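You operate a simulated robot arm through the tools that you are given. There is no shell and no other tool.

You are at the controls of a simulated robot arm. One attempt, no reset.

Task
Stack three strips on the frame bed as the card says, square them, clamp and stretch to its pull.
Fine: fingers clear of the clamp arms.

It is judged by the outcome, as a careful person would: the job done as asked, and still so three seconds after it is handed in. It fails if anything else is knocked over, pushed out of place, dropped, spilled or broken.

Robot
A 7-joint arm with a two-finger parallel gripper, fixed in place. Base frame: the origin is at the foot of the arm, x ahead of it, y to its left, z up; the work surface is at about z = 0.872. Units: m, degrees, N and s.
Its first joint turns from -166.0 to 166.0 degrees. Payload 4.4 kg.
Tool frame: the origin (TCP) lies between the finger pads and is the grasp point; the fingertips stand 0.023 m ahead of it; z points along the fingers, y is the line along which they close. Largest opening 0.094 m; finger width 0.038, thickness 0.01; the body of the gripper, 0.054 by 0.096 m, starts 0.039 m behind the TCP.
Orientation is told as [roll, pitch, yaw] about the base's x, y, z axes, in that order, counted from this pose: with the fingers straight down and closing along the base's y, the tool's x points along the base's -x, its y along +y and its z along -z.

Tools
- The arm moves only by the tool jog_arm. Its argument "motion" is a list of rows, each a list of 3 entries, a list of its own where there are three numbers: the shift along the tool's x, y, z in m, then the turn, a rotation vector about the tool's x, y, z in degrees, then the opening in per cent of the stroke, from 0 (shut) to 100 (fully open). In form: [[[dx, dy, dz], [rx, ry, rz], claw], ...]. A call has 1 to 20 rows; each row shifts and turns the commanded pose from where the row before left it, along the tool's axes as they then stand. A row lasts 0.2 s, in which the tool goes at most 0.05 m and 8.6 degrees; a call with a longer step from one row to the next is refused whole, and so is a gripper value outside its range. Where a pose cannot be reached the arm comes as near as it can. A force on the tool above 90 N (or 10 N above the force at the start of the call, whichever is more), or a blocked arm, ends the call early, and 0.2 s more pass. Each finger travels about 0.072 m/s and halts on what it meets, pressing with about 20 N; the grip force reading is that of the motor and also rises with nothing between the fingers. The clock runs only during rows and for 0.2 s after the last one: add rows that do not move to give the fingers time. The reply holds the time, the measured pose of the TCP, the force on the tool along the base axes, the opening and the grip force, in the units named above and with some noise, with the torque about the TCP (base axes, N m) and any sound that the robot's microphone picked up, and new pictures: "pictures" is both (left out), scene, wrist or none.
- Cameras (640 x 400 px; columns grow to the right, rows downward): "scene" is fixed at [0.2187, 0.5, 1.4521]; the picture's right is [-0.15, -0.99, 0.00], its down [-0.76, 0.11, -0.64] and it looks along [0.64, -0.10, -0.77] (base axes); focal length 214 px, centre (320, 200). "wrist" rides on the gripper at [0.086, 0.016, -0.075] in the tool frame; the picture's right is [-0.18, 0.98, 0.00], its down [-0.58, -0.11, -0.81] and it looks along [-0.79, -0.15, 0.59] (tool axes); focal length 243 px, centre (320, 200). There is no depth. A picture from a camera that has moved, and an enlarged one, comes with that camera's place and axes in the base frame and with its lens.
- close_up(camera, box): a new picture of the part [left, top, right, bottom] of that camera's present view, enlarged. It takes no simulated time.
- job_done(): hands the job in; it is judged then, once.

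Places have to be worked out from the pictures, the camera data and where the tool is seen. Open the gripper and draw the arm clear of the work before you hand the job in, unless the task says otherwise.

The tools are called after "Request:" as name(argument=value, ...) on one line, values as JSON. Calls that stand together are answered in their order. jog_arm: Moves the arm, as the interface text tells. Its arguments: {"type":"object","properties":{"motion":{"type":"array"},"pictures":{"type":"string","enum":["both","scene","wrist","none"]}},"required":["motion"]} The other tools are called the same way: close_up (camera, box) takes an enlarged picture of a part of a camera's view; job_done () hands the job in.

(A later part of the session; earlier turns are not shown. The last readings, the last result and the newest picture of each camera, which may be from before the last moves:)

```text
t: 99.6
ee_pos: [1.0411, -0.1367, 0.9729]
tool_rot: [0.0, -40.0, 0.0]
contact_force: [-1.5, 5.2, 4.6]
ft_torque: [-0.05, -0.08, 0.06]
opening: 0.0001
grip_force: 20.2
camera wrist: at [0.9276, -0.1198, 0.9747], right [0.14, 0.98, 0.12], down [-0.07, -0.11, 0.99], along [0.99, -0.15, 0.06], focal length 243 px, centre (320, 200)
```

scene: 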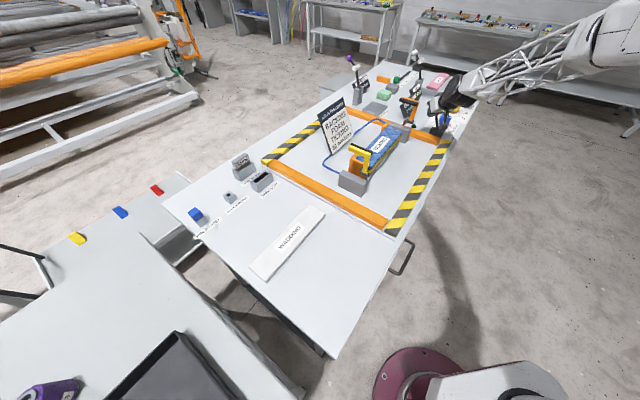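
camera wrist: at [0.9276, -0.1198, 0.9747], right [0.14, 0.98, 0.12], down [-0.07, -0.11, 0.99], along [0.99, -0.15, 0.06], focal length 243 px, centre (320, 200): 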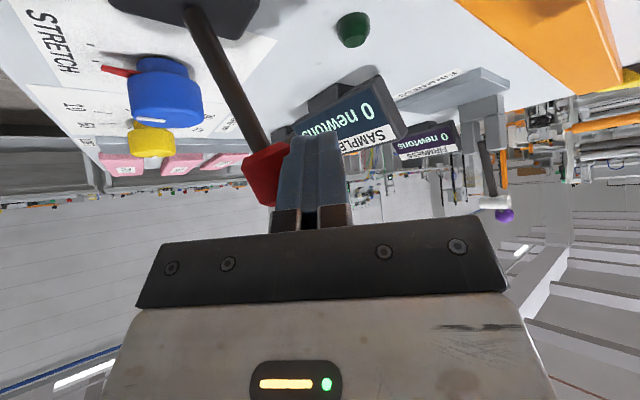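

Contact at about 5 N and the lever is moving. Continue the push.

Request:
jog_arm(motion=[[[0.0027, -0.00354, -0.0023], [0, 0, 0], 0], [[0.0027, -0.00354, -0.0023], [0, 0, 0], 0], [[0.0027, -0.00354, -0.0023], [0, 0, 0], 0], [[0, 0, 0], [0, 0, 0], 0]])

Request:
close_up(camera="scene", box=[340, 70, 460, 190])

```text
t: 100.6
ee_pos: [1.0308, -0.1467, 0.973]
tool_rot: [0.0, -40.2, -0.1]
contact_force: [-8.5, 15.9, 22.5]
ft_torque: [-0.43, -0.34, 0.08]
opening: 0.0001
grip_force: 19.5
camera wrist: at [0.9171, -0.1298, 0.976], right [0.14, 0.98, 0.12], down [-0.07, -0.11, 0.99], along [0.99, -0.15, 0.06], focal length 243 px, centre (320, 200)
```

scene: 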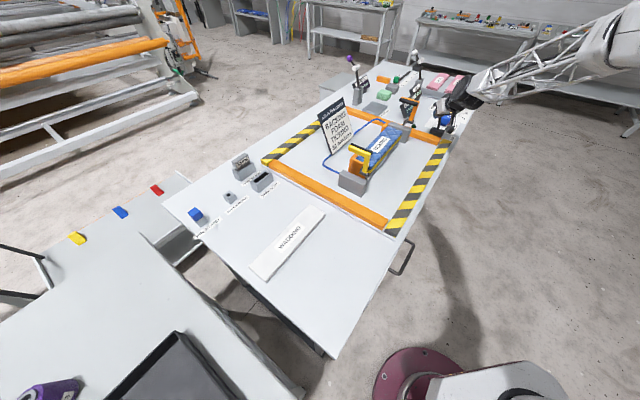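
wrist: 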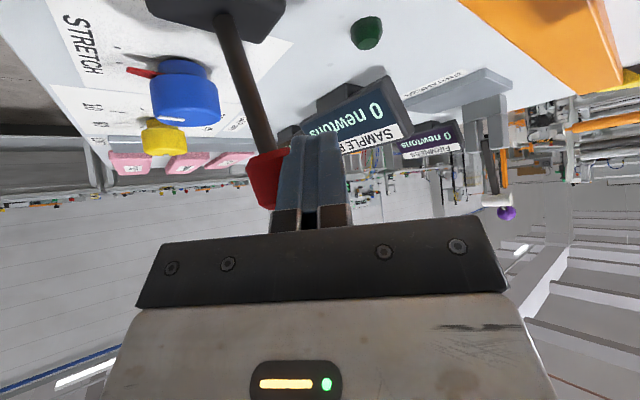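

```text
3.33 times, centred on (400, 130) of scene
camera zoom: at [0.2187, 0.5, 1.4521], right [-0.15, -0.99, 0.0], down [-0.76, 0.11, -0.64], along [0.64, -0.1, -0.77], focal length 715 px, centre (53, 433)
```

zoom: 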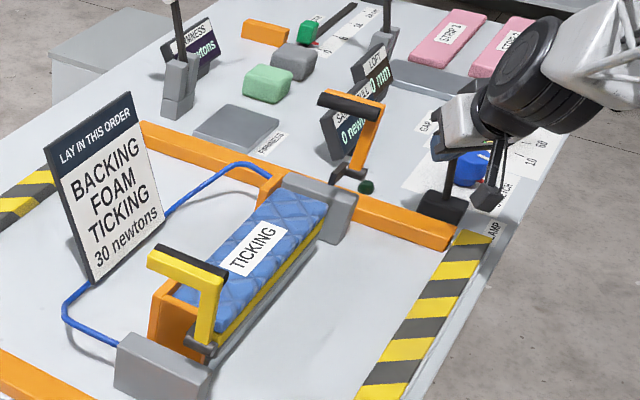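

The lever is moving but the upward force shows the knob rising on its arc. I raise the hand 6 mm to follow, then continue.

Request:
jog_arm(motion=[[[-0.00386, 0, -0.0046], [0, 0, 0], 0], [[0, 0, 0], [0, 0, 0], 0]], pictures="none")

```text
t: 101.2
ee_pos: [1.0308, -0.1479, 0.9784]
tool_rot: [0.0, -40.0, 0.0]
contact_force: [-0.8, -0.4, -0.8]
ft_torque: [0.02, 0.01, 0.0]
opening: 0.0
grip_force: 19.9
```

Request:
jog_arm(motion=[[[0.00217, -0.00283, -0.00182], [0, 0, 0], 0], [[0.00217, -0.00283, -0.00182], [0, 0, 0], 0], [[0.00217, -0.00283, -0.00182], [0, 0, 0], 0], [[0, 0, 0], [0, 0, 0], 0]], pictures="wrist")

```text
t: 102.2
ee_pos: [1.0224, -0.1558, 0.9777]
tool_rot: [0.1, -40.0, 0.0]
contact_force: [-0.4, 1.1, -0.5]
ft_torque: [0.04, -0.04, 0.02]
opening: 0.0
grip_force: 19.8
camera wrist: at [0.9085, -0.1382, 0.9803], right [0.14, 0.98, 0.12], down [-0.07, -0.11, 0.99], along [0.99, -0.15, 0.06], focal length 243 px, centre (320, 200)
```

wrist: 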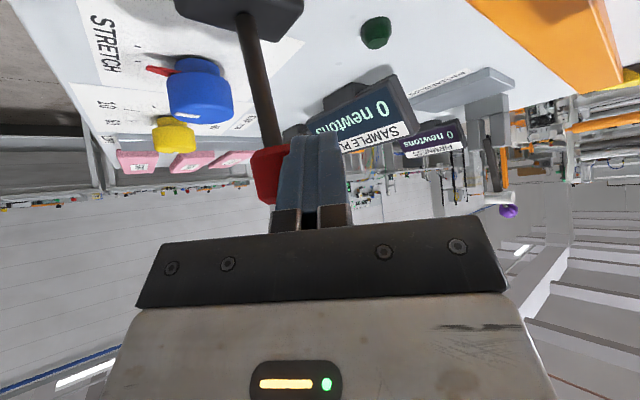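

The lever is about vertical now with little resistance. Continue pushing −w.

Request:
jog_arm(motion=[[[0.0027, -0.00354, -0.0023], [0, 0, 0], 0], [[0.0027, -0.00354, -0.0023], [0, 0, 0], 0], [[0.0027, -0.00354, -0.0023], [0, 0, 0], 0], [[0, 0, 0], [0, 0, 0], 0]])

Request:
close_up(camera="scene", box=[340, 70, 460, 190])

```text
t: 103.2
ee_pos: [1.0117, -0.1656, 0.9782]
tool_rot: [0.0, -40.0, 0.0]
contact_force: [0.1, -0.1, 0.7]
ft_torque: [-0.02, 0.0, -0.02]
opening: 0.0001
grip_force: 20.4
camera wrist: at [0.8976, -0.1488, 0.9805], right [0.14, 0.98, 0.12], down [-0.07, -0.11, 0.99], along [0.99, -0.15, 0.06], focal length 243 px, centre (320, 200)
```

scene: 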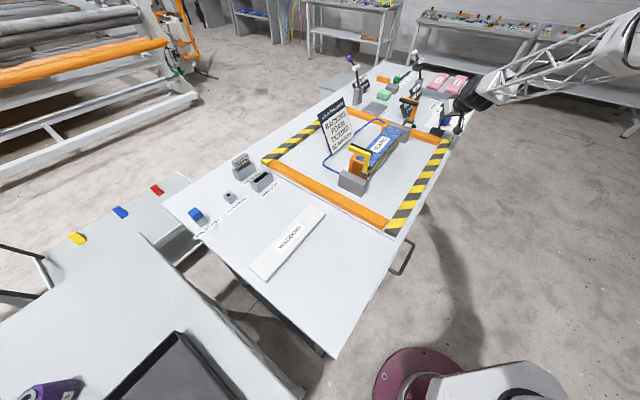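
wrist: 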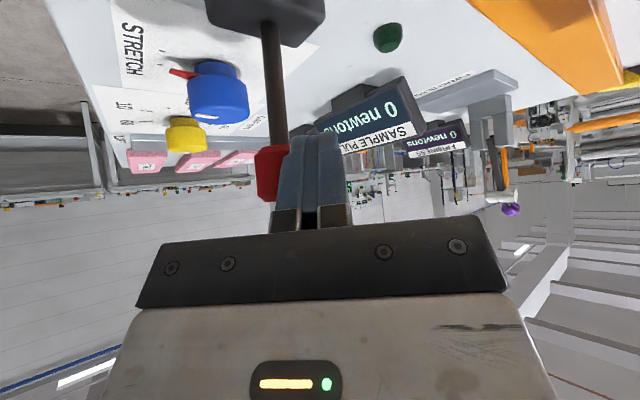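

```text
3.33 times, centred on (400, 130) of scene
camera zoom: at [0.2187, 0.5, 1.4521], right [-0.15, -0.99, 0.0], down [-0.76, 0.11, -0.64], along [0.64, -0.1, -0.77], focal length 715 px, centre (53, 433)
```

zoom: 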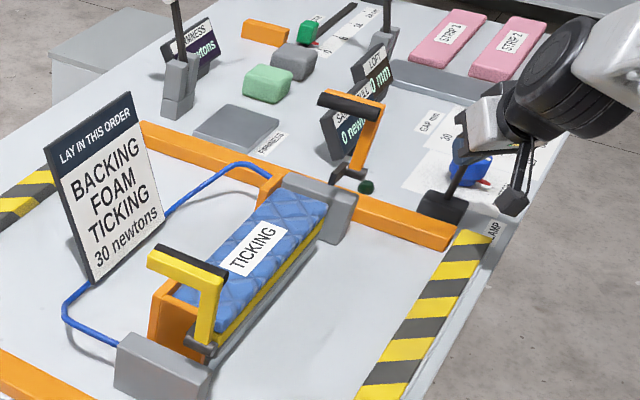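

The lever keeps moving past vertical; clamps have not moved yet. I continue following the arc slightly downward.

Request:
jog_arm(motion=[[[0.00334, -0.00354, -0.00154], [0, 0, 0], 0], [[0.00366, -0.00354, -0.00115], [0, 0, 0], 0], [[0.00398, -0.00354, -0.00077], [0, 0, 0], 0], [[0, 0, 0], [0, 0, 0], 0]])

Request:
close_up(camera="scene", box=[340, 70, 460, 190])

```text
t: 104.2
ee_pos: [1.0008, -0.1761, 0.9748]
tool_rot: [0.1, -40.0, 0.0]
contact_force: [-0.2, 1.6, 2.0]
ft_torque: [0.02, -0.03, 0.02]
opening: 0.0002
grip_force: 20.0
camera wrist: at [0.887, -0.1594, 0.976], right [0.14, 0.98, 0.12], down [-0.07, -0.11, 0.99], along [0.99, -0.15, 0.06], focal length 243 px, centre (320, 200)
```

scene: 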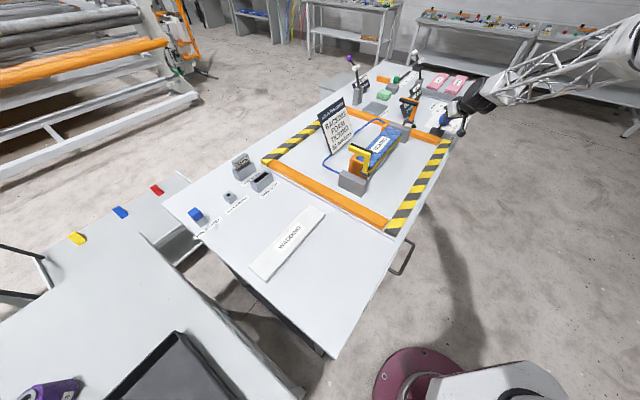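
wrist: 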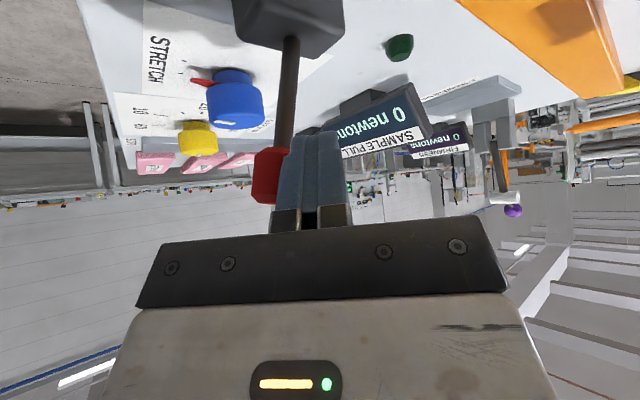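

```text
3.33 times, centred on (400, 130) of scene
camera zoom: at [0.2187, 0.5, 1.4521], right [-0.15, -0.99, 0.0], down [-0.76, 0.11, -0.64], along [0.64, -0.1, -0.77], focal length 715 px, centre (53, 433)
```

zoom: 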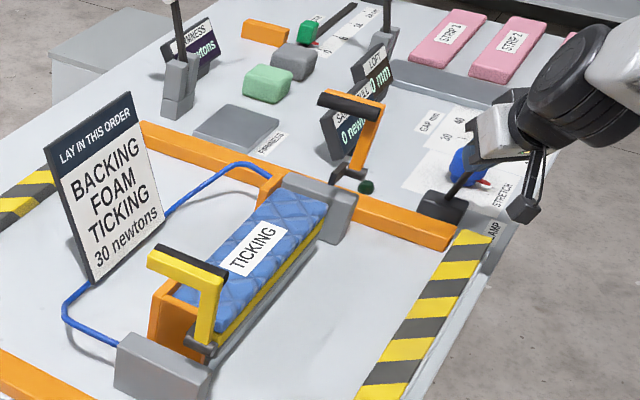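

Request:
jog_arm(motion=[[[0.0043, -0.00354, -0.0004], [0, 0, 0], 0], [[0.0043, -0.00354, -0.0004], [0, 0, 0], 0], [[0.0046, -0.00354, 0.0], [0, 0, 0], 0], [[0, 0, 0], [0, 0, 0], 0]])

Request:
close_up(camera="scene", box=[340, 70, 460, 190])

```text
t: 105.2
ee_pos: [0.9902, -0.1878, 0.9659]
tool_rot: [0.1, -40.0, -0.1]
contact_force: [-0.3, -0.2, 0.5]
ft_torque: [-0.02, 0.0, -0.03]
opening: 0.0
grip_force: 20.2
camera wrist: at [0.8767, -0.17, 0.9681], right [0.14, 0.98, 0.12], down [-0.07, -0.11, 0.99], along [0.99, -0.15, 0.06], focal length 243 px, centre (320, 200)
```

scene: 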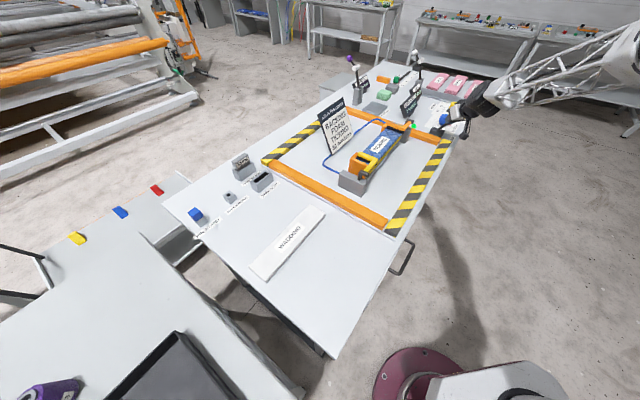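
wrist: 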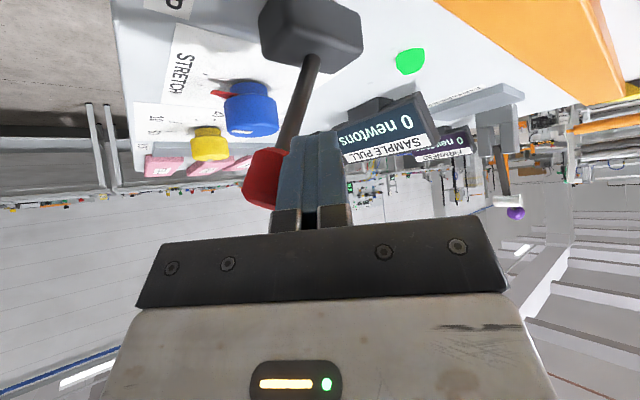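

```text
3.33 times, centred on (400, 130) of scene
camera zoom: at [0.2187, 0.5, 1.4521], right [-0.15, -0.99, 0.0], down [-0.76, 0.11, -0.64], along [0.64, -0.1, -0.77], focal length 715 px, centre (53, 433)
```

zoom: 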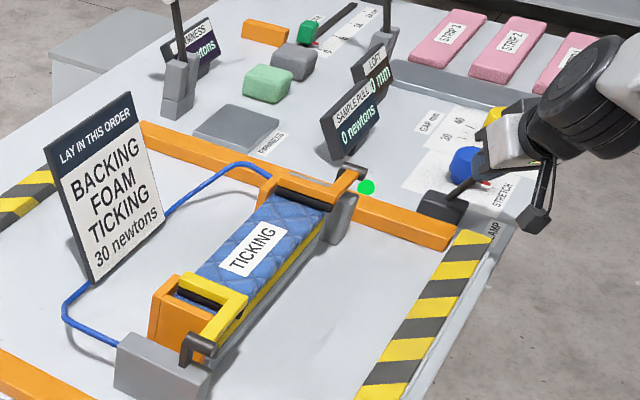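

The clamps have swung down onto both ends of the stack and the green lamp is lit. I back away from the lever and rise, then check that it stays.

Request:
jog_arm(motion=[[[-0.0108, 0.01414, 0.0091], [0, 0, 0], 0], [[-0.0225, 0, -0.0268], [0, 0, 0], 0], [[-0.0289, 0, -0.0345], [0, 0, 0], 0], [[-0.0289, 0, -0.0345], [0, 0, 0], 0], [[0, 0, 0], [0, 0, 0], 0]])

Request:
close_up(camera="scene", box=[340, 70, 480, 190])

Request:
close_up(camera="scene", box=[350, 110, 410, 180])

Request:
close_up(camera="scene", box=[430, 95, 480, 140])

```text
t: 106.4
ee_pos: [1.0038, -0.1724, 1.0911]
tool_rot: [0.0, -40.0, 0.0]
contact_force: [0.2, 0.7, -0.3]
ft_torque: [-0.04, 0.01, 0.0]
opening: 0.0002
grip_force: 20.4
camera wrist: at [0.891, -0.155, 1.0925], right [0.14, 0.98, 0.12], down [-0.07, -0.11, 0.99], along [0.99, -0.15, 0.06], focal length 243 px, centre (320, 200)
```

scene: 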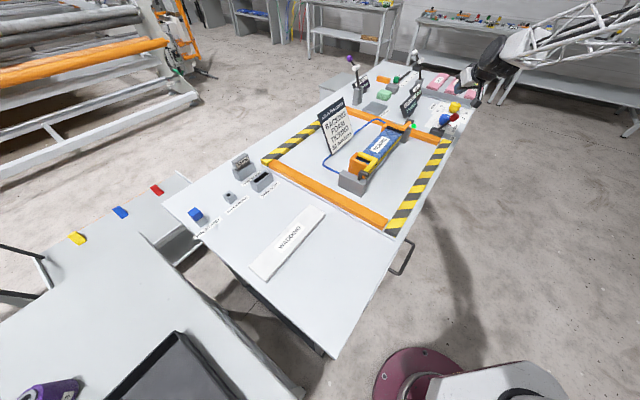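
wrist: 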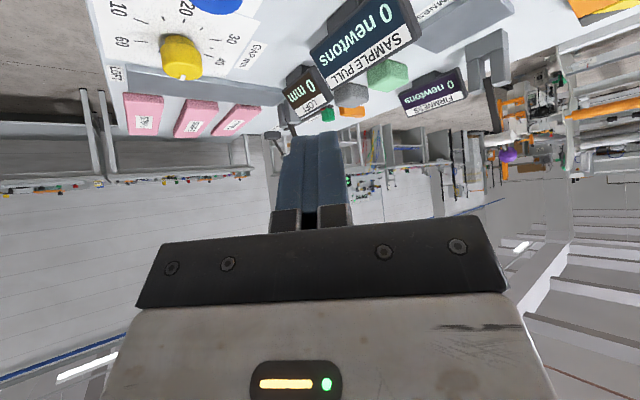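

```text
3.33 times, centred on (410, 130) of scene
camera zoom: at [0.2187, 0.5, 1.4521], right [-0.15, -0.99, 0.0], down [-0.76, 0.11, -0.64], along [0.64, -0.1, -0.77], focal length 715 px, centre (20, 433)
```

zoom: 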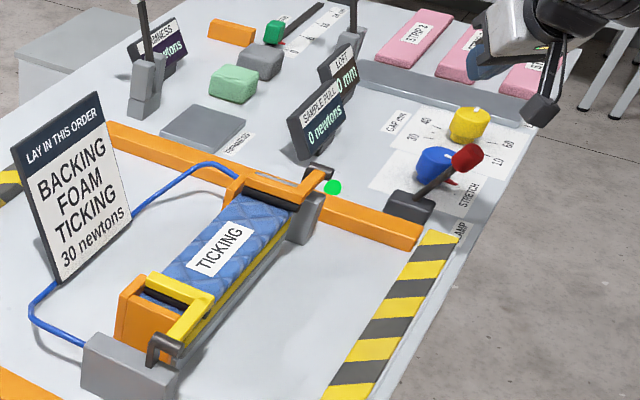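

```text
5.71 times, centred on (380, 145) of scene
camera zoom: at [0.2187, 0.5, 1.4521], right [-0.15, -0.99, 0.0], down [-0.76, 0.11, -0.64], along [0.64, -0.1, -0.77], focal length 1226 px, centre (-23, 514)
```

zoom: 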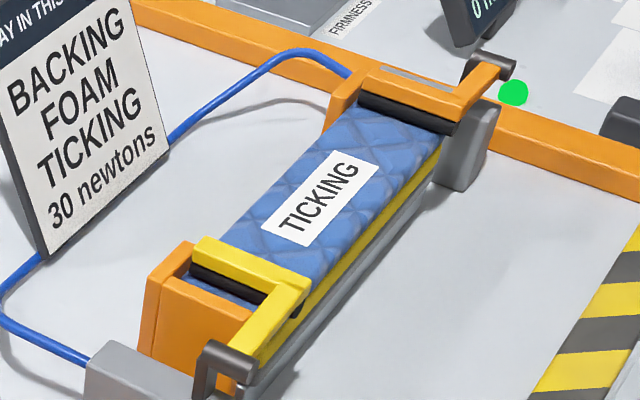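

```text
8.89 times, centred on (455, 118) of scene
camera zoom: at [0.2187, 0.5, 1.4521], right [-0.15, -0.99, 0.0], down [-0.76, 0.11, -0.64], along [0.64, -0.1, -0.77], focal length 1906 px, centre (-880, 933)
```

zoom: 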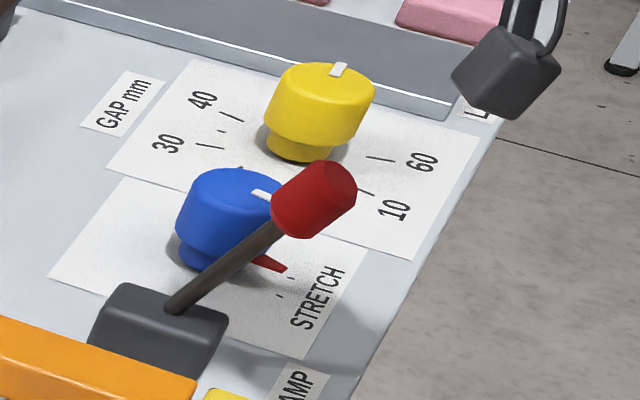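

The lever stays thrown, both clamps are down, the lamp is lit and the pull reads 0 newtons. Next is the blue STRETCH knob; I test the arm's reach above it at a safe height first.

Request:
jog_arm(motion=[[[-0.0243, -0.0267, 0.0204], [0, 0, 0], 0], [[-0.0243, -0.0267, 0.0204], [0, 0, 0], 0], [[-0.0243, -0.0267, 0.0204], [0, 0, 0], 0], [[0, 0, 0], [0, 0, 0], 0]])

Request:
close_up(camera="wrist", box=[100, 0, 420, 200])

Request:
close_up(camera="scene", box=[400, 50, 500, 140])

```text
t: 107.4
ee_pos: [1.1002, -0.2541, 1.0905]
tool_rot: [0.0, -39.9, 0.0]
contact_force: [0.1, 0.6, -0.4]
ft_torque: [0.02, -0.03, 0.02]
opening: 0.0002
grip_force: 20.4
camera wrist: at [0.986, -0.2365, 1.0932], right [0.14, 0.98, 0.12], down [-0.07, -0.11, 0.99], along [0.99, -0.15, 0.06], focal length 243 px, centre (320, 200)
```

scene: 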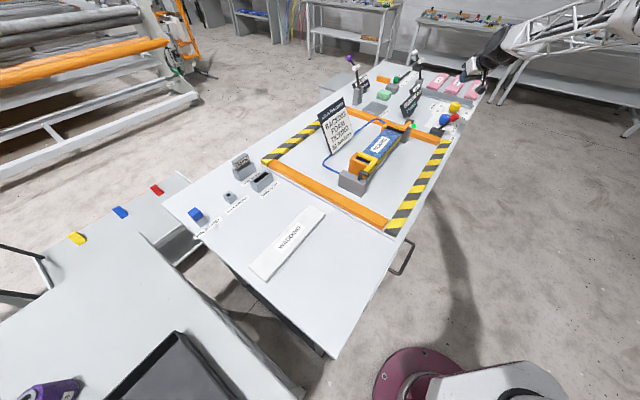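
wrist: 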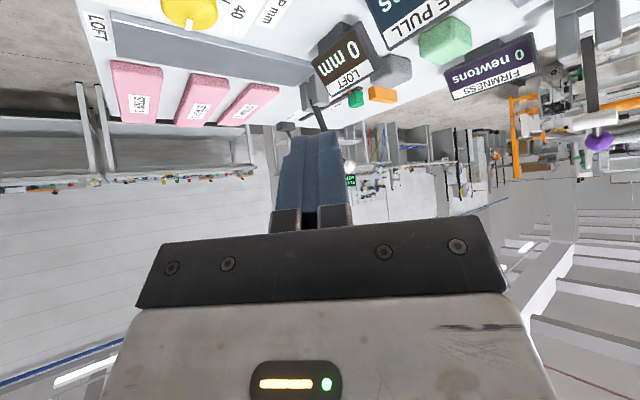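

```text
2.00 times, centred on (260, 100) of wrist
camera zoom: at [0.986, -0.2365, 1.0932], right [0.14, 0.98, 0.12], down [-0.07, -0.11, 0.99], along [0.99, -0.15, 0.06], focal length 485 px, centre (440, 400)
```

zoom: 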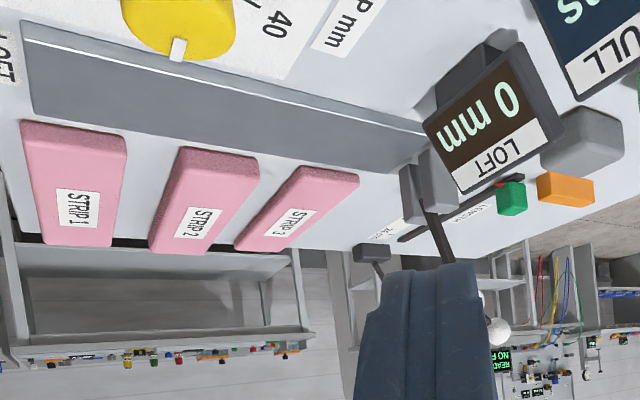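

```text
4.44 times, centred on (450, 95) of scene
camera zoom: at [0.2187, 0.5, 1.4521], right [-0.15, -0.99, 0.0], down [-0.76, 0.11, -0.64], along [0.64, -0.1, -0.77], focal length 953 px, centre (-258, 667)
```

zoom: 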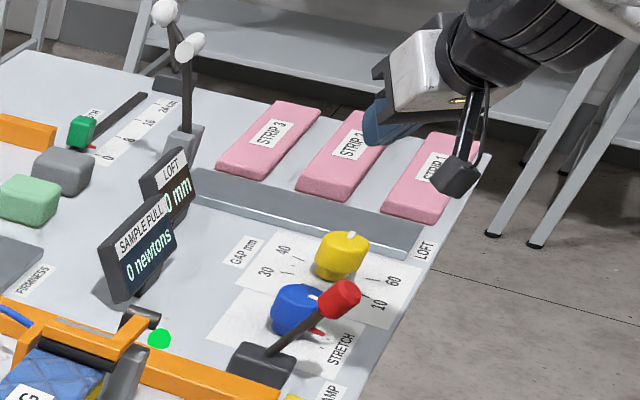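

Reach is fine here. I turn the hand +30° about the vertical so its camera and body will clear the lever, and open the fingers, still at safe height.

Request:
jog_arm(motion=[[[0, 0, 0], [-4.82, 0, -5.745], 30], [[0, 0, 0], [-4.82, 0, -5.745], 60], [[0, 0, 0], [-4.82, 0, -5.745], 90], [[0, 0, 0], [-4.82, 0, -5.745], 100], [[0, 0, 0], [0, 0, 0], 100]])

Request:
close_up(camera="scene", box=[400, 40, 520, 140])

```text
t: 108.6
ee_pos: [1.0998, -0.2536, 1.0907]
tool_rot: [0.1, -40.0, 30.0]
contact_force: [-0.7, 0.2, -0.4]
ft_torque: [-0.01, 0.0, -0.01]
opening: 0.0939
grip_force: 0.3
camera wrist: at [0.9931, -0.2952, 1.0935], right [-0.37, 0.92, 0.12], down [-0.01, -0.13, 0.99], along [0.93, 0.37, 0.06], focal length 243 px, centre (320, 200)
```

scene: 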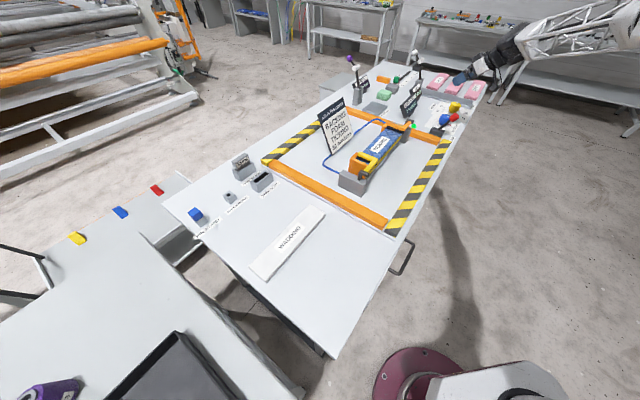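
wrist: 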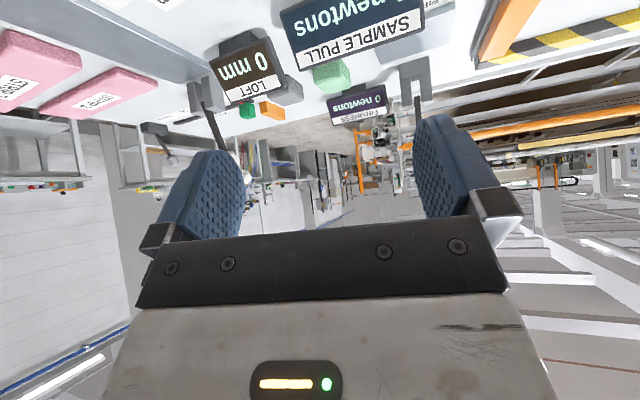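

```text
4.00 times, centred on (460, 90) of scene
camera zoom: at [0.2187, 0.5, 1.4521], right [-0.15, -0.99, 0.0], down [-0.76, 0.11, -0.64], along [0.64, -0.1, -0.77], focal length 858 px, centre (-240, 640)
```

zoom: 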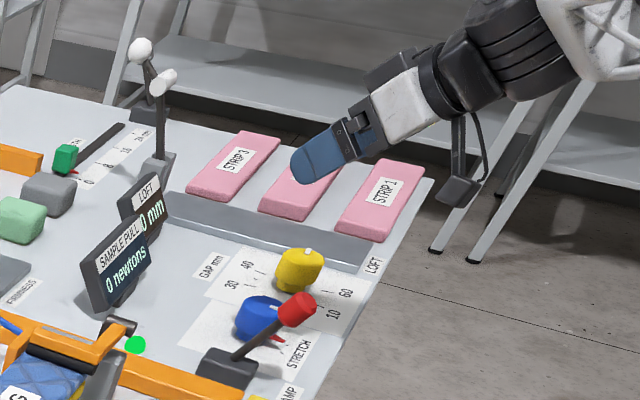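

Position reached. I descend about 10 cm toward the knob and take views to fix its place precisely.

Request:
jog_arm(motion=[[[0.01965, -0.00265, 0.02703], [0, 0, 0], 100], [[0.01965, -0.00265, 0.02703], [0, 0, 0], 100], [[0.01965, -0.00265, 0.02703], [0, 0, 0], 100], [[0, 0, 0], [0, 0, 0], 100]])

Request:
close_up(camera="scene", box=[410, 60, 500, 140])

Request:
close_up(camera="wrist", box=[120, 0, 520, 240])

```text
t: 109.6
ee_pos: [1.11, -0.2564, 0.9908]
tool_rot: [0.0, -40.0, 30.0]
contact_force: [-0.3, -0.7, 0.0]
ft_torque: [-0.03, -0.03, 0.01]
opening: 0.0942
grip_force: 0.0
camera wrist: at [1.0027, -0.2984, 0.9927], right [-0.37, 0.92, 0.12], down [-0.01, -0.13, 0.99], along [0.93, 0.37, 0.06], focal length 243 px, centre (320, 200)
```

scene: 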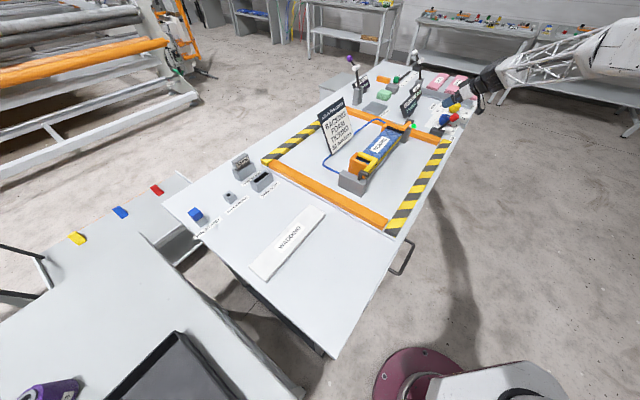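
wrist: 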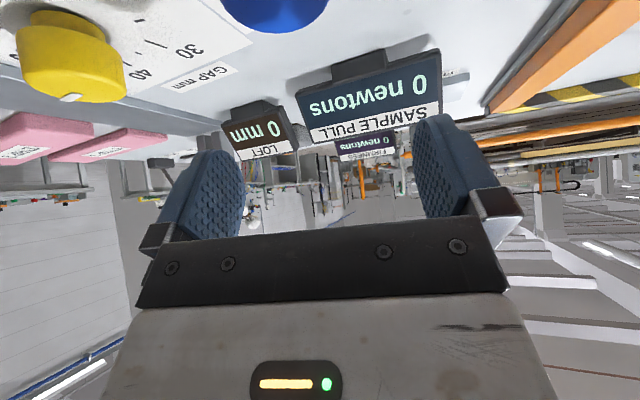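

```text
5.00 times, centred on (455, 100) of scene
camera zoom: at [0.2187, 0.5, 1.4521], right [-0.15, -0.99, 0.0], down [-0.76, 0.11, -0.64], along [0.64, -0.1, -0.77], focal length 1072 px, centre (-355, 700)
```

zoom: 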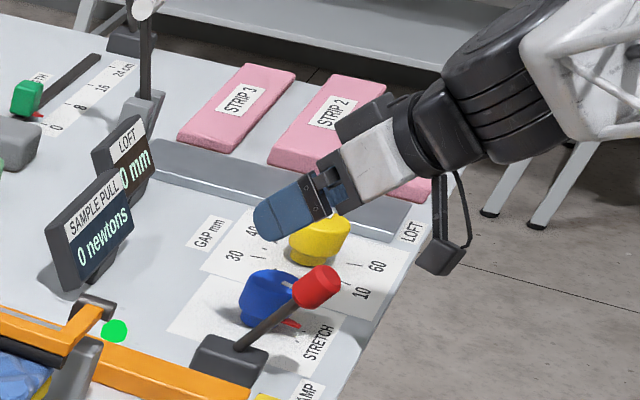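

```text
1.60 times, centred on (320, 120) of wrist
camera zoom: at [1.0027, -0.2984, 0.9927], right [-0.37, 0.92, 0.12], down [-0.01, -0.13, 0.99], along [0.93, 0.37, 0.06], focal length 388 px, centre (320, 328)
```

zoom: 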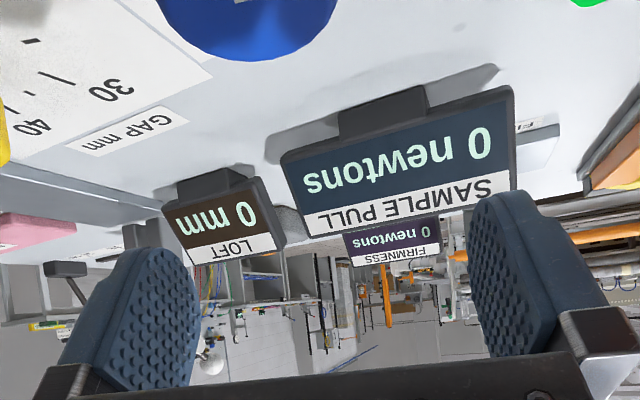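

The knob centre comes out near (1.112, −0.264). I correct for it and descend another 6 cm.

Request:
jog_arm(motion=[[[0.0201, -0.0038, 0.02235], [0, 0, 0], 100], [[0.0201, -0.0038, 0.02235], [0, 0, 0], 100], [[0, 0, 0], [0, 0, 0], 100]])

Request:
close_up(camera="scene", box=[420, 75, 490, 140])

Request:
close_up(camera="wrist", box=[120, 0, 520, 240])

```text
t: 110.4
ee_pos: [1.111, -0.2641, 0.9314]
tool_rot: [0.1, -40.0, 29.9]
contact_force: [0.7, 0.2, 0.6]
ft_torque: [0.0, 0.02, -0.03]
opening: 0.0943
grip_force: 0.1
camera wrist: at [1.0049, -0.3064, 0.9331], right [-0.37, 0.92, 0.12], down [-0.01, -0.13, 0.99], along [0.93, 0.37, 0.06], focal length 243 px, centre (320, 200)
```

scene: 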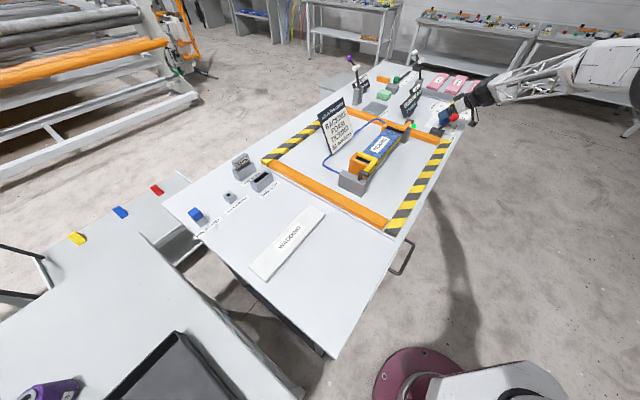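
wrist: 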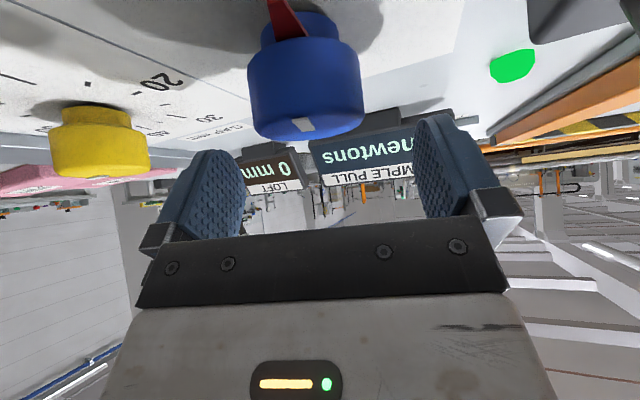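

```text
6.15 times, centred on (455, 108) of scene
camera zoom: at [0.2187, 0.5, 1.4521], right [-0.15, -0.99, 0.0], down [-0.76, 0.11, -0.64], along [0.64, -0.1, -0.77], focal length 1320 px, centre (-511, 769)
```

zoom: 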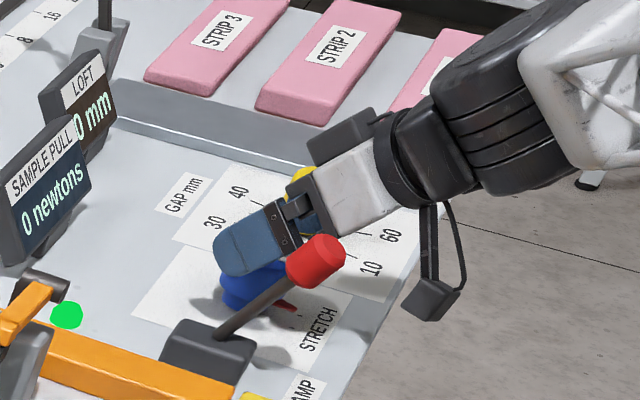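

```text
1.60 times, centred on (320, 120) of wrist
camera zoom: at [1.0049, -0.3064, 0.9331], right [-0.37, 0.92, 0.12], down [-0.01, -0.13, 0.99], along [0.93, 0.37, 0.06], focal length 388 px, centre (320, 328)
```

zoom: 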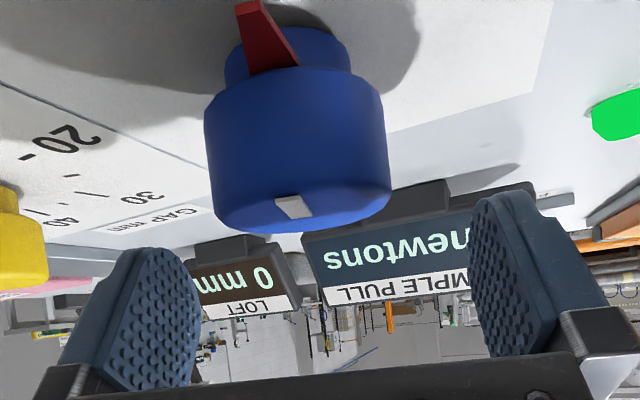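

Very clear view: knob is centred between the fingers laterally, cap from about z 0.881 to 0.907. I descend 3 cm so the pads straddle the cap.

Request:
jog_arm(motion=[[[0.0093, 0, 0.0118], [0, 0, 0], 100], [[0.0093, 0, 0.0118], [0, 0, 0], 100], [[0, 0, 0], [0, 0, 0], 100]])

Request:
close_up(camera="scene", box=[420, 75, 490, 140])

Request:
close_up(camera="wrist", box=[120, 0, 520, 240])

```text
t: 111.2
ee_pos: [1.1126, -0.2638, 0.9017]
tool_rot: [0.0, -40.1, 30.1]
contact_force: [0.3, 0.3, 0.7]
ft_torque: [0.03, -0.01, 0.01]
opening: 0.0938
grip_force: 0.0
camera wrist: at [1.0051, -0.3057, 0.9034], right [-0.37, 0.92, 0.12], down [-0.01, -0.13, 0.99], along [0.93, 0.37, 0.06], focal length 243 px, centre (320, 200)
```

scene: 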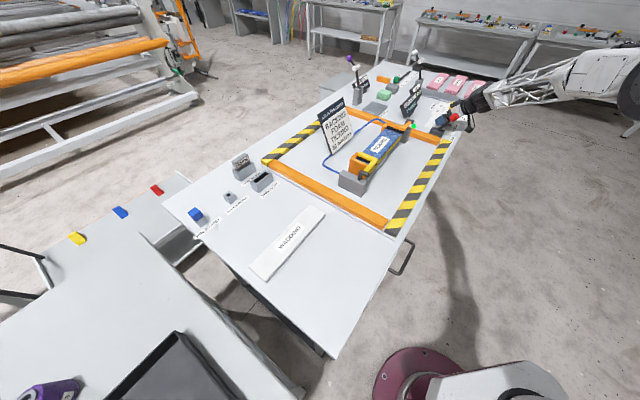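
wrist: 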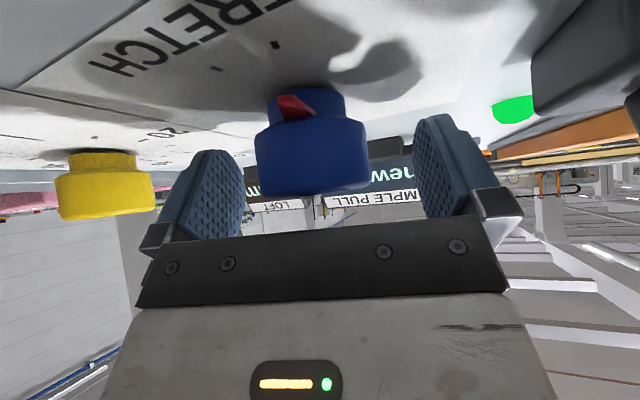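

```text
6.15 times, centred on (455, 108) of scene
camera zoom: at [0.2187, 0.5, 1.4521], right [-0.15, -0.99, 0.0], down [-0.76, 0.11, -0.64], along [0.64, -0.1, -0.77], focal length 1320 px, centre (-511, 769)
```

zoom: 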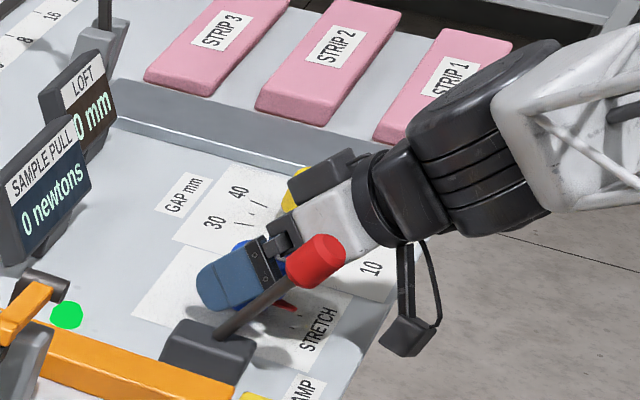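

```text
1.60 times, centred on (320, 120) of wrist
camera zoom: at [1.0051, -0.3057, 0.9034], right [-0.37, 0.92, 0.12], down [-0.01, -0.13, 0.99], along [0.93, 0.37, 0.06], focal length 388 px, centre (320, 328)
```

zoom: 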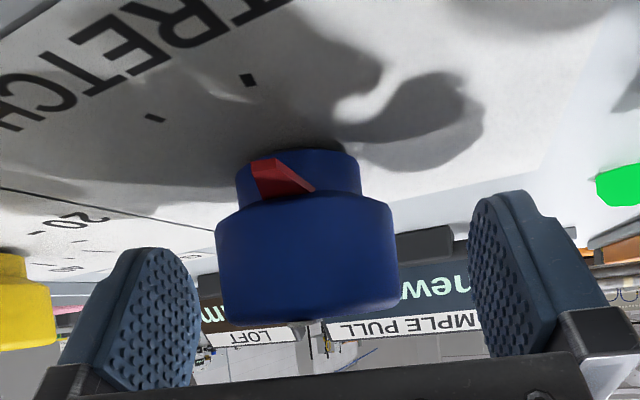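

The pads straddle the cap. I close the fingers on it.

Request:
jog_arm(motion=[[[0, 0, 0], [0, 0, 0], 75], [[0, 0, 0], [0, 0, 0], 60], [[0, 0, 0], [0, 0, 0], 45], [[0, 0, 0], [0, 0, 0], 40], [[0, 0, 0], [0, 0, 0], 40]], pictures="wrist")

```text
t: 112.4
ee_pos: [1.1118, -0.2645, 0.9022]
tool_rot: [-0.2, -39.9, 30.1]
contact_force: [16.4, -33.0, -4.5]
ft_torque: [0.1, -0.05, -0.08]
opening: 0.0542
grip_force: 18.8
camera wrist: at [1.0051, -0.3068, 0.9034], right [-0.37, 0.92, 0.12], down [-0.01, -0.13, 0.99], along [0.93, 0.36, 0.06], focal length 243 px, centre (320, 200)
```

wrist: 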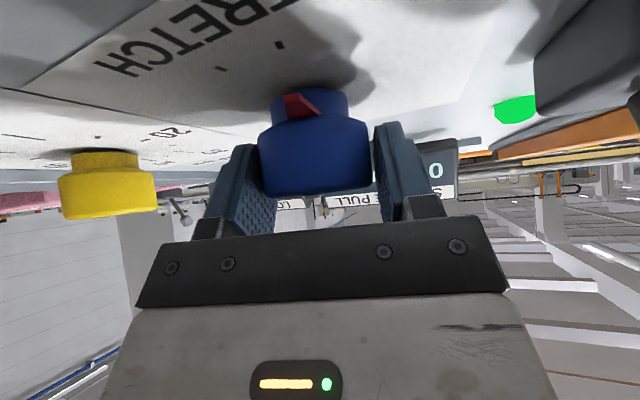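

Gripped (0.054 m), with a 37 N sideways reaction: the hand is ~2 mm off-centre. I shift to relieve it.

Request:
jog_arm(motion=[[[0, -0.0015, 0], [0, 0, 0], 40], [[0, 0, 0], [0, 0, 0], 40]], pictures="none")

```text
t: 113.0
ee_pos: [1.113, -0.2642, 0.9005]
tool_rot: [-0.1, -40.0, 30.1]
contact_force: [13.8, -30.6, -2.0]
ft_torque: [-0.07, 0.09, -0.09]
opening: 0.0522
grip_force: 16.5
```

Request:
jog_arm(motion=[[[0, -0.0015, 0], [0, 0, 0], 40], [[0, 0, 0], [0, 0, 0], 40], [[0, 0, 0], [0, 0, 0], 40]], pictures="wrist")

Request:
close_up(camera="wrist", box=[180, 60, 480, 240])

```text
t: 113.8
ee_pos: [1.1126, -0.2654, 0.9009]
tool_rot: [0.0, -40.0, 30.1]
contact_force: [-37.7, -3.3, 10.7]
ft_torque: [-0.9, 0.62, 0.04]
opening: 0.0515
grip_force: 45.2
camera wrist: at [1.0063, -0.3078, 0.9035], right [-0.37, 0.92, 0.12], down [-0.01, -0.13, 0.99], along [0.93, 0.37, 0.06], focal length 243 px, centre (320, 200)
```

wrist: 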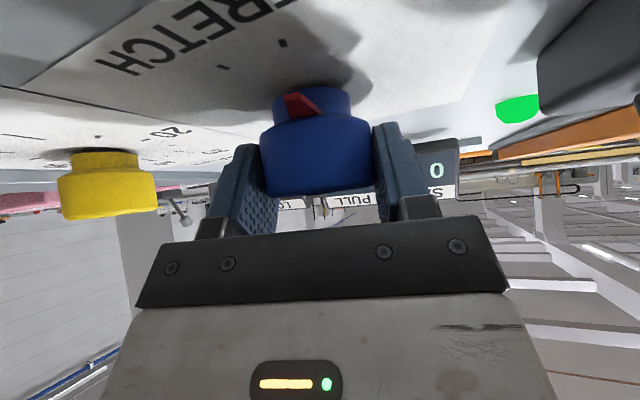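

```text
2.13 times, centred on (330, 150) of wrist
camera zoom: at [1.0063, -0.3078, 0.9035], right [-0.37, 0.92, 0.12], down [-0.01, -0.13, 0.99], along [0.93, 0.37, 0.06], focal length 518 px, centre (299, 307)
```

zoom: 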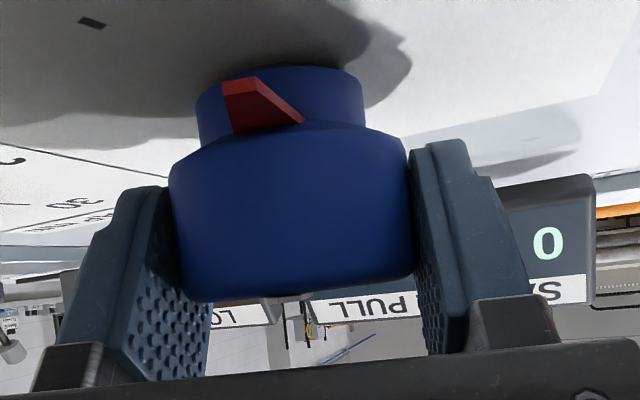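

The grip is firm but there's a 34 N reaction along the approach direction; I relieve it with a small retreat.

Request:
jog_arm(motion=[[[0.00115, 0.0005, -0.00096], [0, 0, 0], 40], [[0, 0, 0], [0, 0, 0], 40]], pictures="none")

```text
t: 114.4
ee_pos: [1.1142, -0.2659, 0.9005]
tool_rot: [0.0, -40.1, 30.0]
contact_force: [16.8, 0.7, -0.6]
ft_torque: [1.29, -0.14, -0.03]
opening: 0.0518
grip_force: 44.9
```

Forces are modest now. I try a small 5° clockwise turn of the knob and read the pull display.

Request:
jog_arm(motion=[[[0, 0, 0], [1.607, 0, 1.915], 40], [[0, 0, 0], [1.607, 0, 1.915], 40], [[0, 0, 0], [0, 0, 0], 40]], pictures="wrist")

Request:
close_up(camera="scene", box=[395, 75, 475, 140])

```text
t: 115.2
ee_pos: [1.1121, -0.2644, 0.9012]
tool_rot: [-0.2, -40.0, 25.1]
contact_force: [32.2, 10.6, -0.1]
ft_torque: [0.05, 0.17, 0.01]
opening: 0.052
grip_force: 45.1
camera wrist: at [1.0029, -0.2982, 0.9034], right [-0.29, 0.95, 0.12], down [-0.02, -0.13, 0.99], along [0.96, 0.28, 0.06], focal length 243 px, centre (320, 200)
```

wrist: 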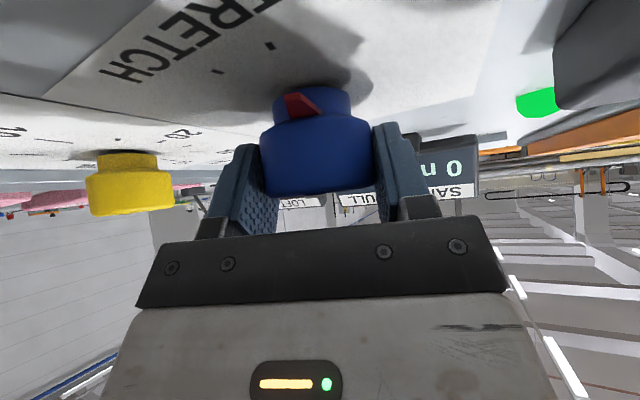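

```text
6.15 times, centred on (435, 108) of scene
camera zoom: at [0.2187, 0.5, 1.4521], right [-0.15, -0.99, 0.0], down [-0.76, 0.11, -0.64], along [0.64, -0.1, -0.77], focal length 1320 px, centre (-388, 769)
```

zoom: 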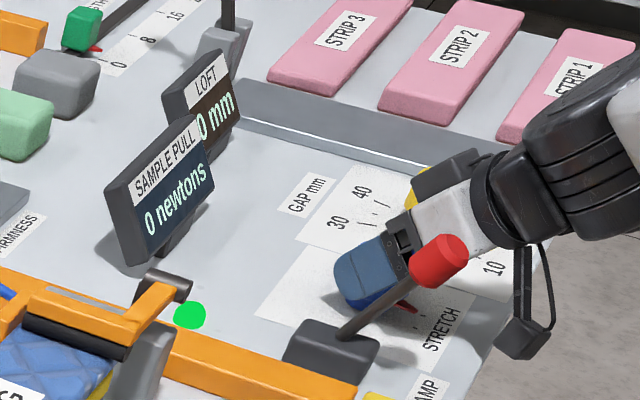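

The knob turned with the hand (pointer fixed relative to the fingers) and the display still shows 0. I relieve the side force slightly and turn another 8° clockwise.

Request:
jog_arm(motion=[[[-0.0009, 0, 0.00075], [0, 0, 0], 40], [[0, 0, 0], [1.714, 0, 2.043], 40], [[0, 0, 0], [1.714, 0, 2.043], 40], [[0, 0, 0], [1.714, 0, 2.043], 40], [[0, 0, 0], [0, 0, 0], 40]], pictures="wrist")

Request:
close_up(camera="scene", box=[395, 75, 475, 140])

```text
t: 116.4
ee_pos: [1.1117, -0.266, 0.9009]
tool_rot: [-0.1, -40.0, 16.9]
contact_force: [-19.2, 27.5, 11.0]
ft_torque: [-0.12, 0.38, 0.03]
opening: 0.052
grip_force: 45.2
camera wrist: at [0.9993, -0.2824, 0.9034], right [-0.15, 0.98, 0.12], down [-0.04, -0.13, 0.99], along [0.99, 0.15, 0.06], focal length 243 px, centre (320, 200)
```

wrist: 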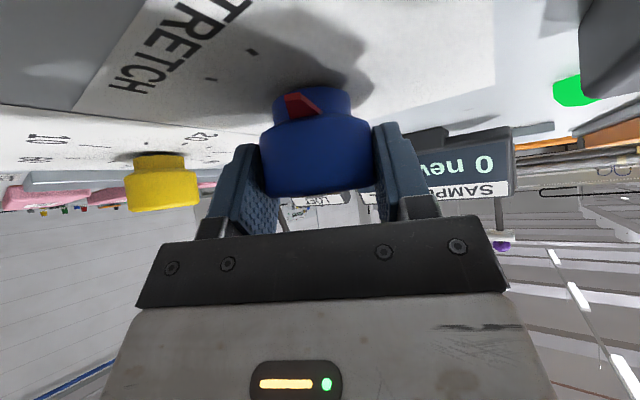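

```text
6.15 times, centred on (435, 108) of scene
camera zoom: at [0.2187, 0.5, 1.4521], right [-0.15, -0.99, 0.0], down [-0.76, 0.11, -0.64], along [0.64, -0.1, -0.77], focal length 1320 px, centre (-388, 769)
```

zoom: 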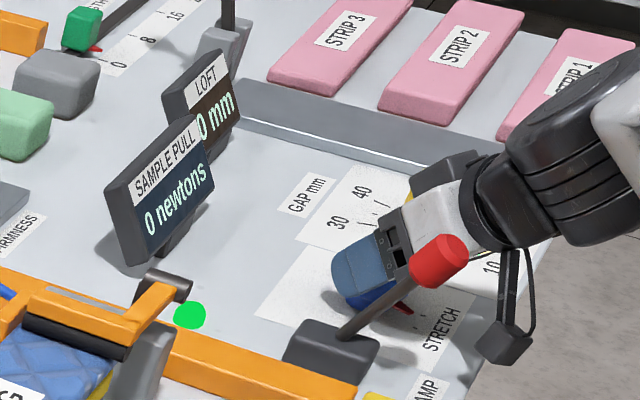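

Still 0 newtons after 13° clockwise. I try the other direction: turn counter-clockwise in steps, reading the display.

Request:
jog_arm(motion=[[[0, 0.0012, 0], [0, 0, 0], 40], [[0, 0, 0], [-2.571, 0, -3.064], 40], [[0, 0, 0], [-2.571, 0, -3.064], 40], [[0, 0, 0], [-2.571, 0, -3.064], 40], [[0, 0, 0], [-2.571, 0, -3.064], 40], [[0, 0, 0], [0, 0, 0], 40]], pictures="wrist")

Request:
close_up(camera="scene", box=[395, 75, 475, 140])

```text
t: 117.8
ee_pos: [1.1126, -0.2649, 0.9016]
tool_rot: [0.0, -40.0, 33.0]
contact_force: [3.8, -3.6, 0.6]
ft_torque: [1.07, -0.39, -0.75]
opening: 0.0515
grip_force: 44.8
camera wrist: at [1.0088, -0.3131, 0.9032], right [-0.42, 0.9, 0.12], down [0.0, -0.13, 0.99], along [0.91, 0.41, 0.06], focal length 243 px, centre (320, 200)
```

wrist: 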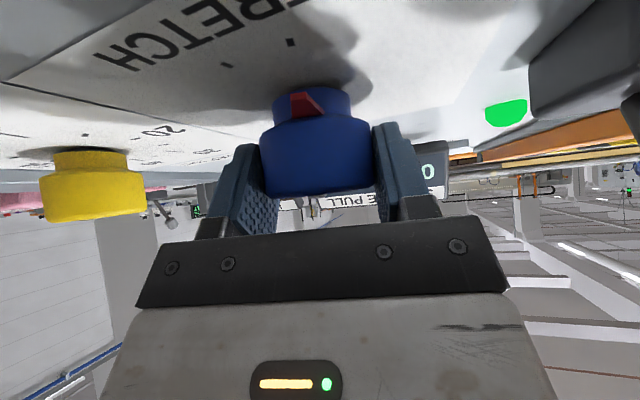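

```text
6.15 times, centred on (435, 108) of scene
camera zoom: at [0.2187, 0.5, 1.4521], right [-0.15, -0.99, 0.0], down [-0.76, 0.11, -0.64], along [0.64, -0.1, -0.77], focal length 1320 px, centre (-388, 769)
```

zoom: 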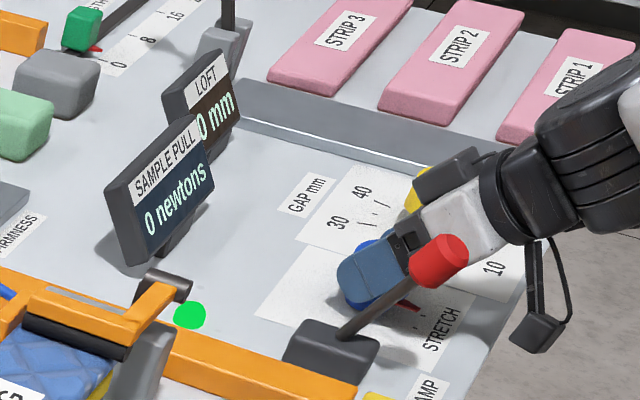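

Turning counter-clockwise met a stop (torque −0.75 N·m), so zero is there and clockwise must increase the pull, after some slack. I turn clockwise 17° from the stop and read again.

Request:
jog_arm(motion=[[[0, 0, 0], [2.731, 0, 3.256], 40], [[0, 0, 0], [2.731, 0, 3.256], 40], [[0, 0, 0], [2.731, 0, 3.256], 40], [[0, 0, 0], [2.731, 0, 3.256], 40], [[0, 0, 0], [0, 0, 0], 40]], pictures="wrist")

Request:
close_up(camera="scene", box=[395, 75, 475, 140])

```text
t: 119.0
ee_pos: [1.1128, -0.2655, 0.9013]
tool_rot: [0.0, -40.0, 15.8]
contact_force: [8.5, -14.1, -0.8]
ft_torque: [0.36, -0.01, -0.01]
opening: 0.0516
grip_force: 45.5
camera wrist: at [0.999, -0.2801, 0.9032], right [-0.13, 0.98, 0.12], down [-0.04, -0.12, 0.99], along [0.99, 0.13, 0.06], focal length 243 px, centre (320, 200)
```

wrist: 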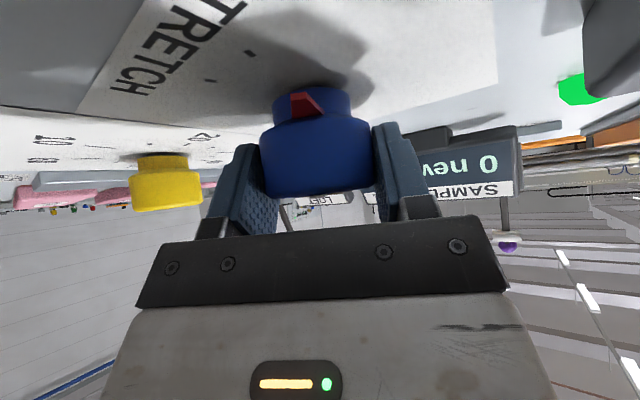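

```text
6.15 times, centred on (435, 108) of scene
camera zoom: at [0.2187, 0.5, 1.4521], right [-0.15, -0.99, 0.0], down [-0.76, 0.11, -0.64], along [0.64, -0.1, -0.77], focal length 1320 px, centre (-388, 769)
```

zoom: 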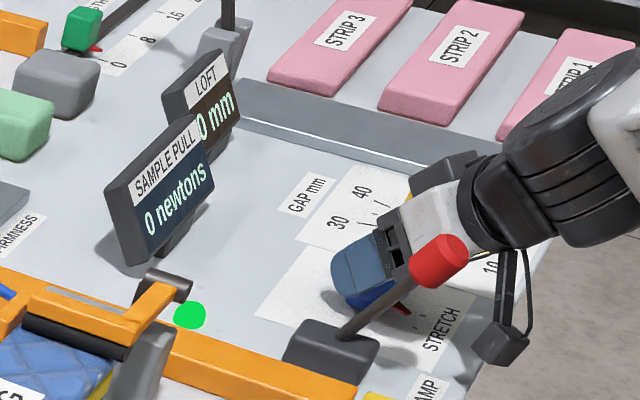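

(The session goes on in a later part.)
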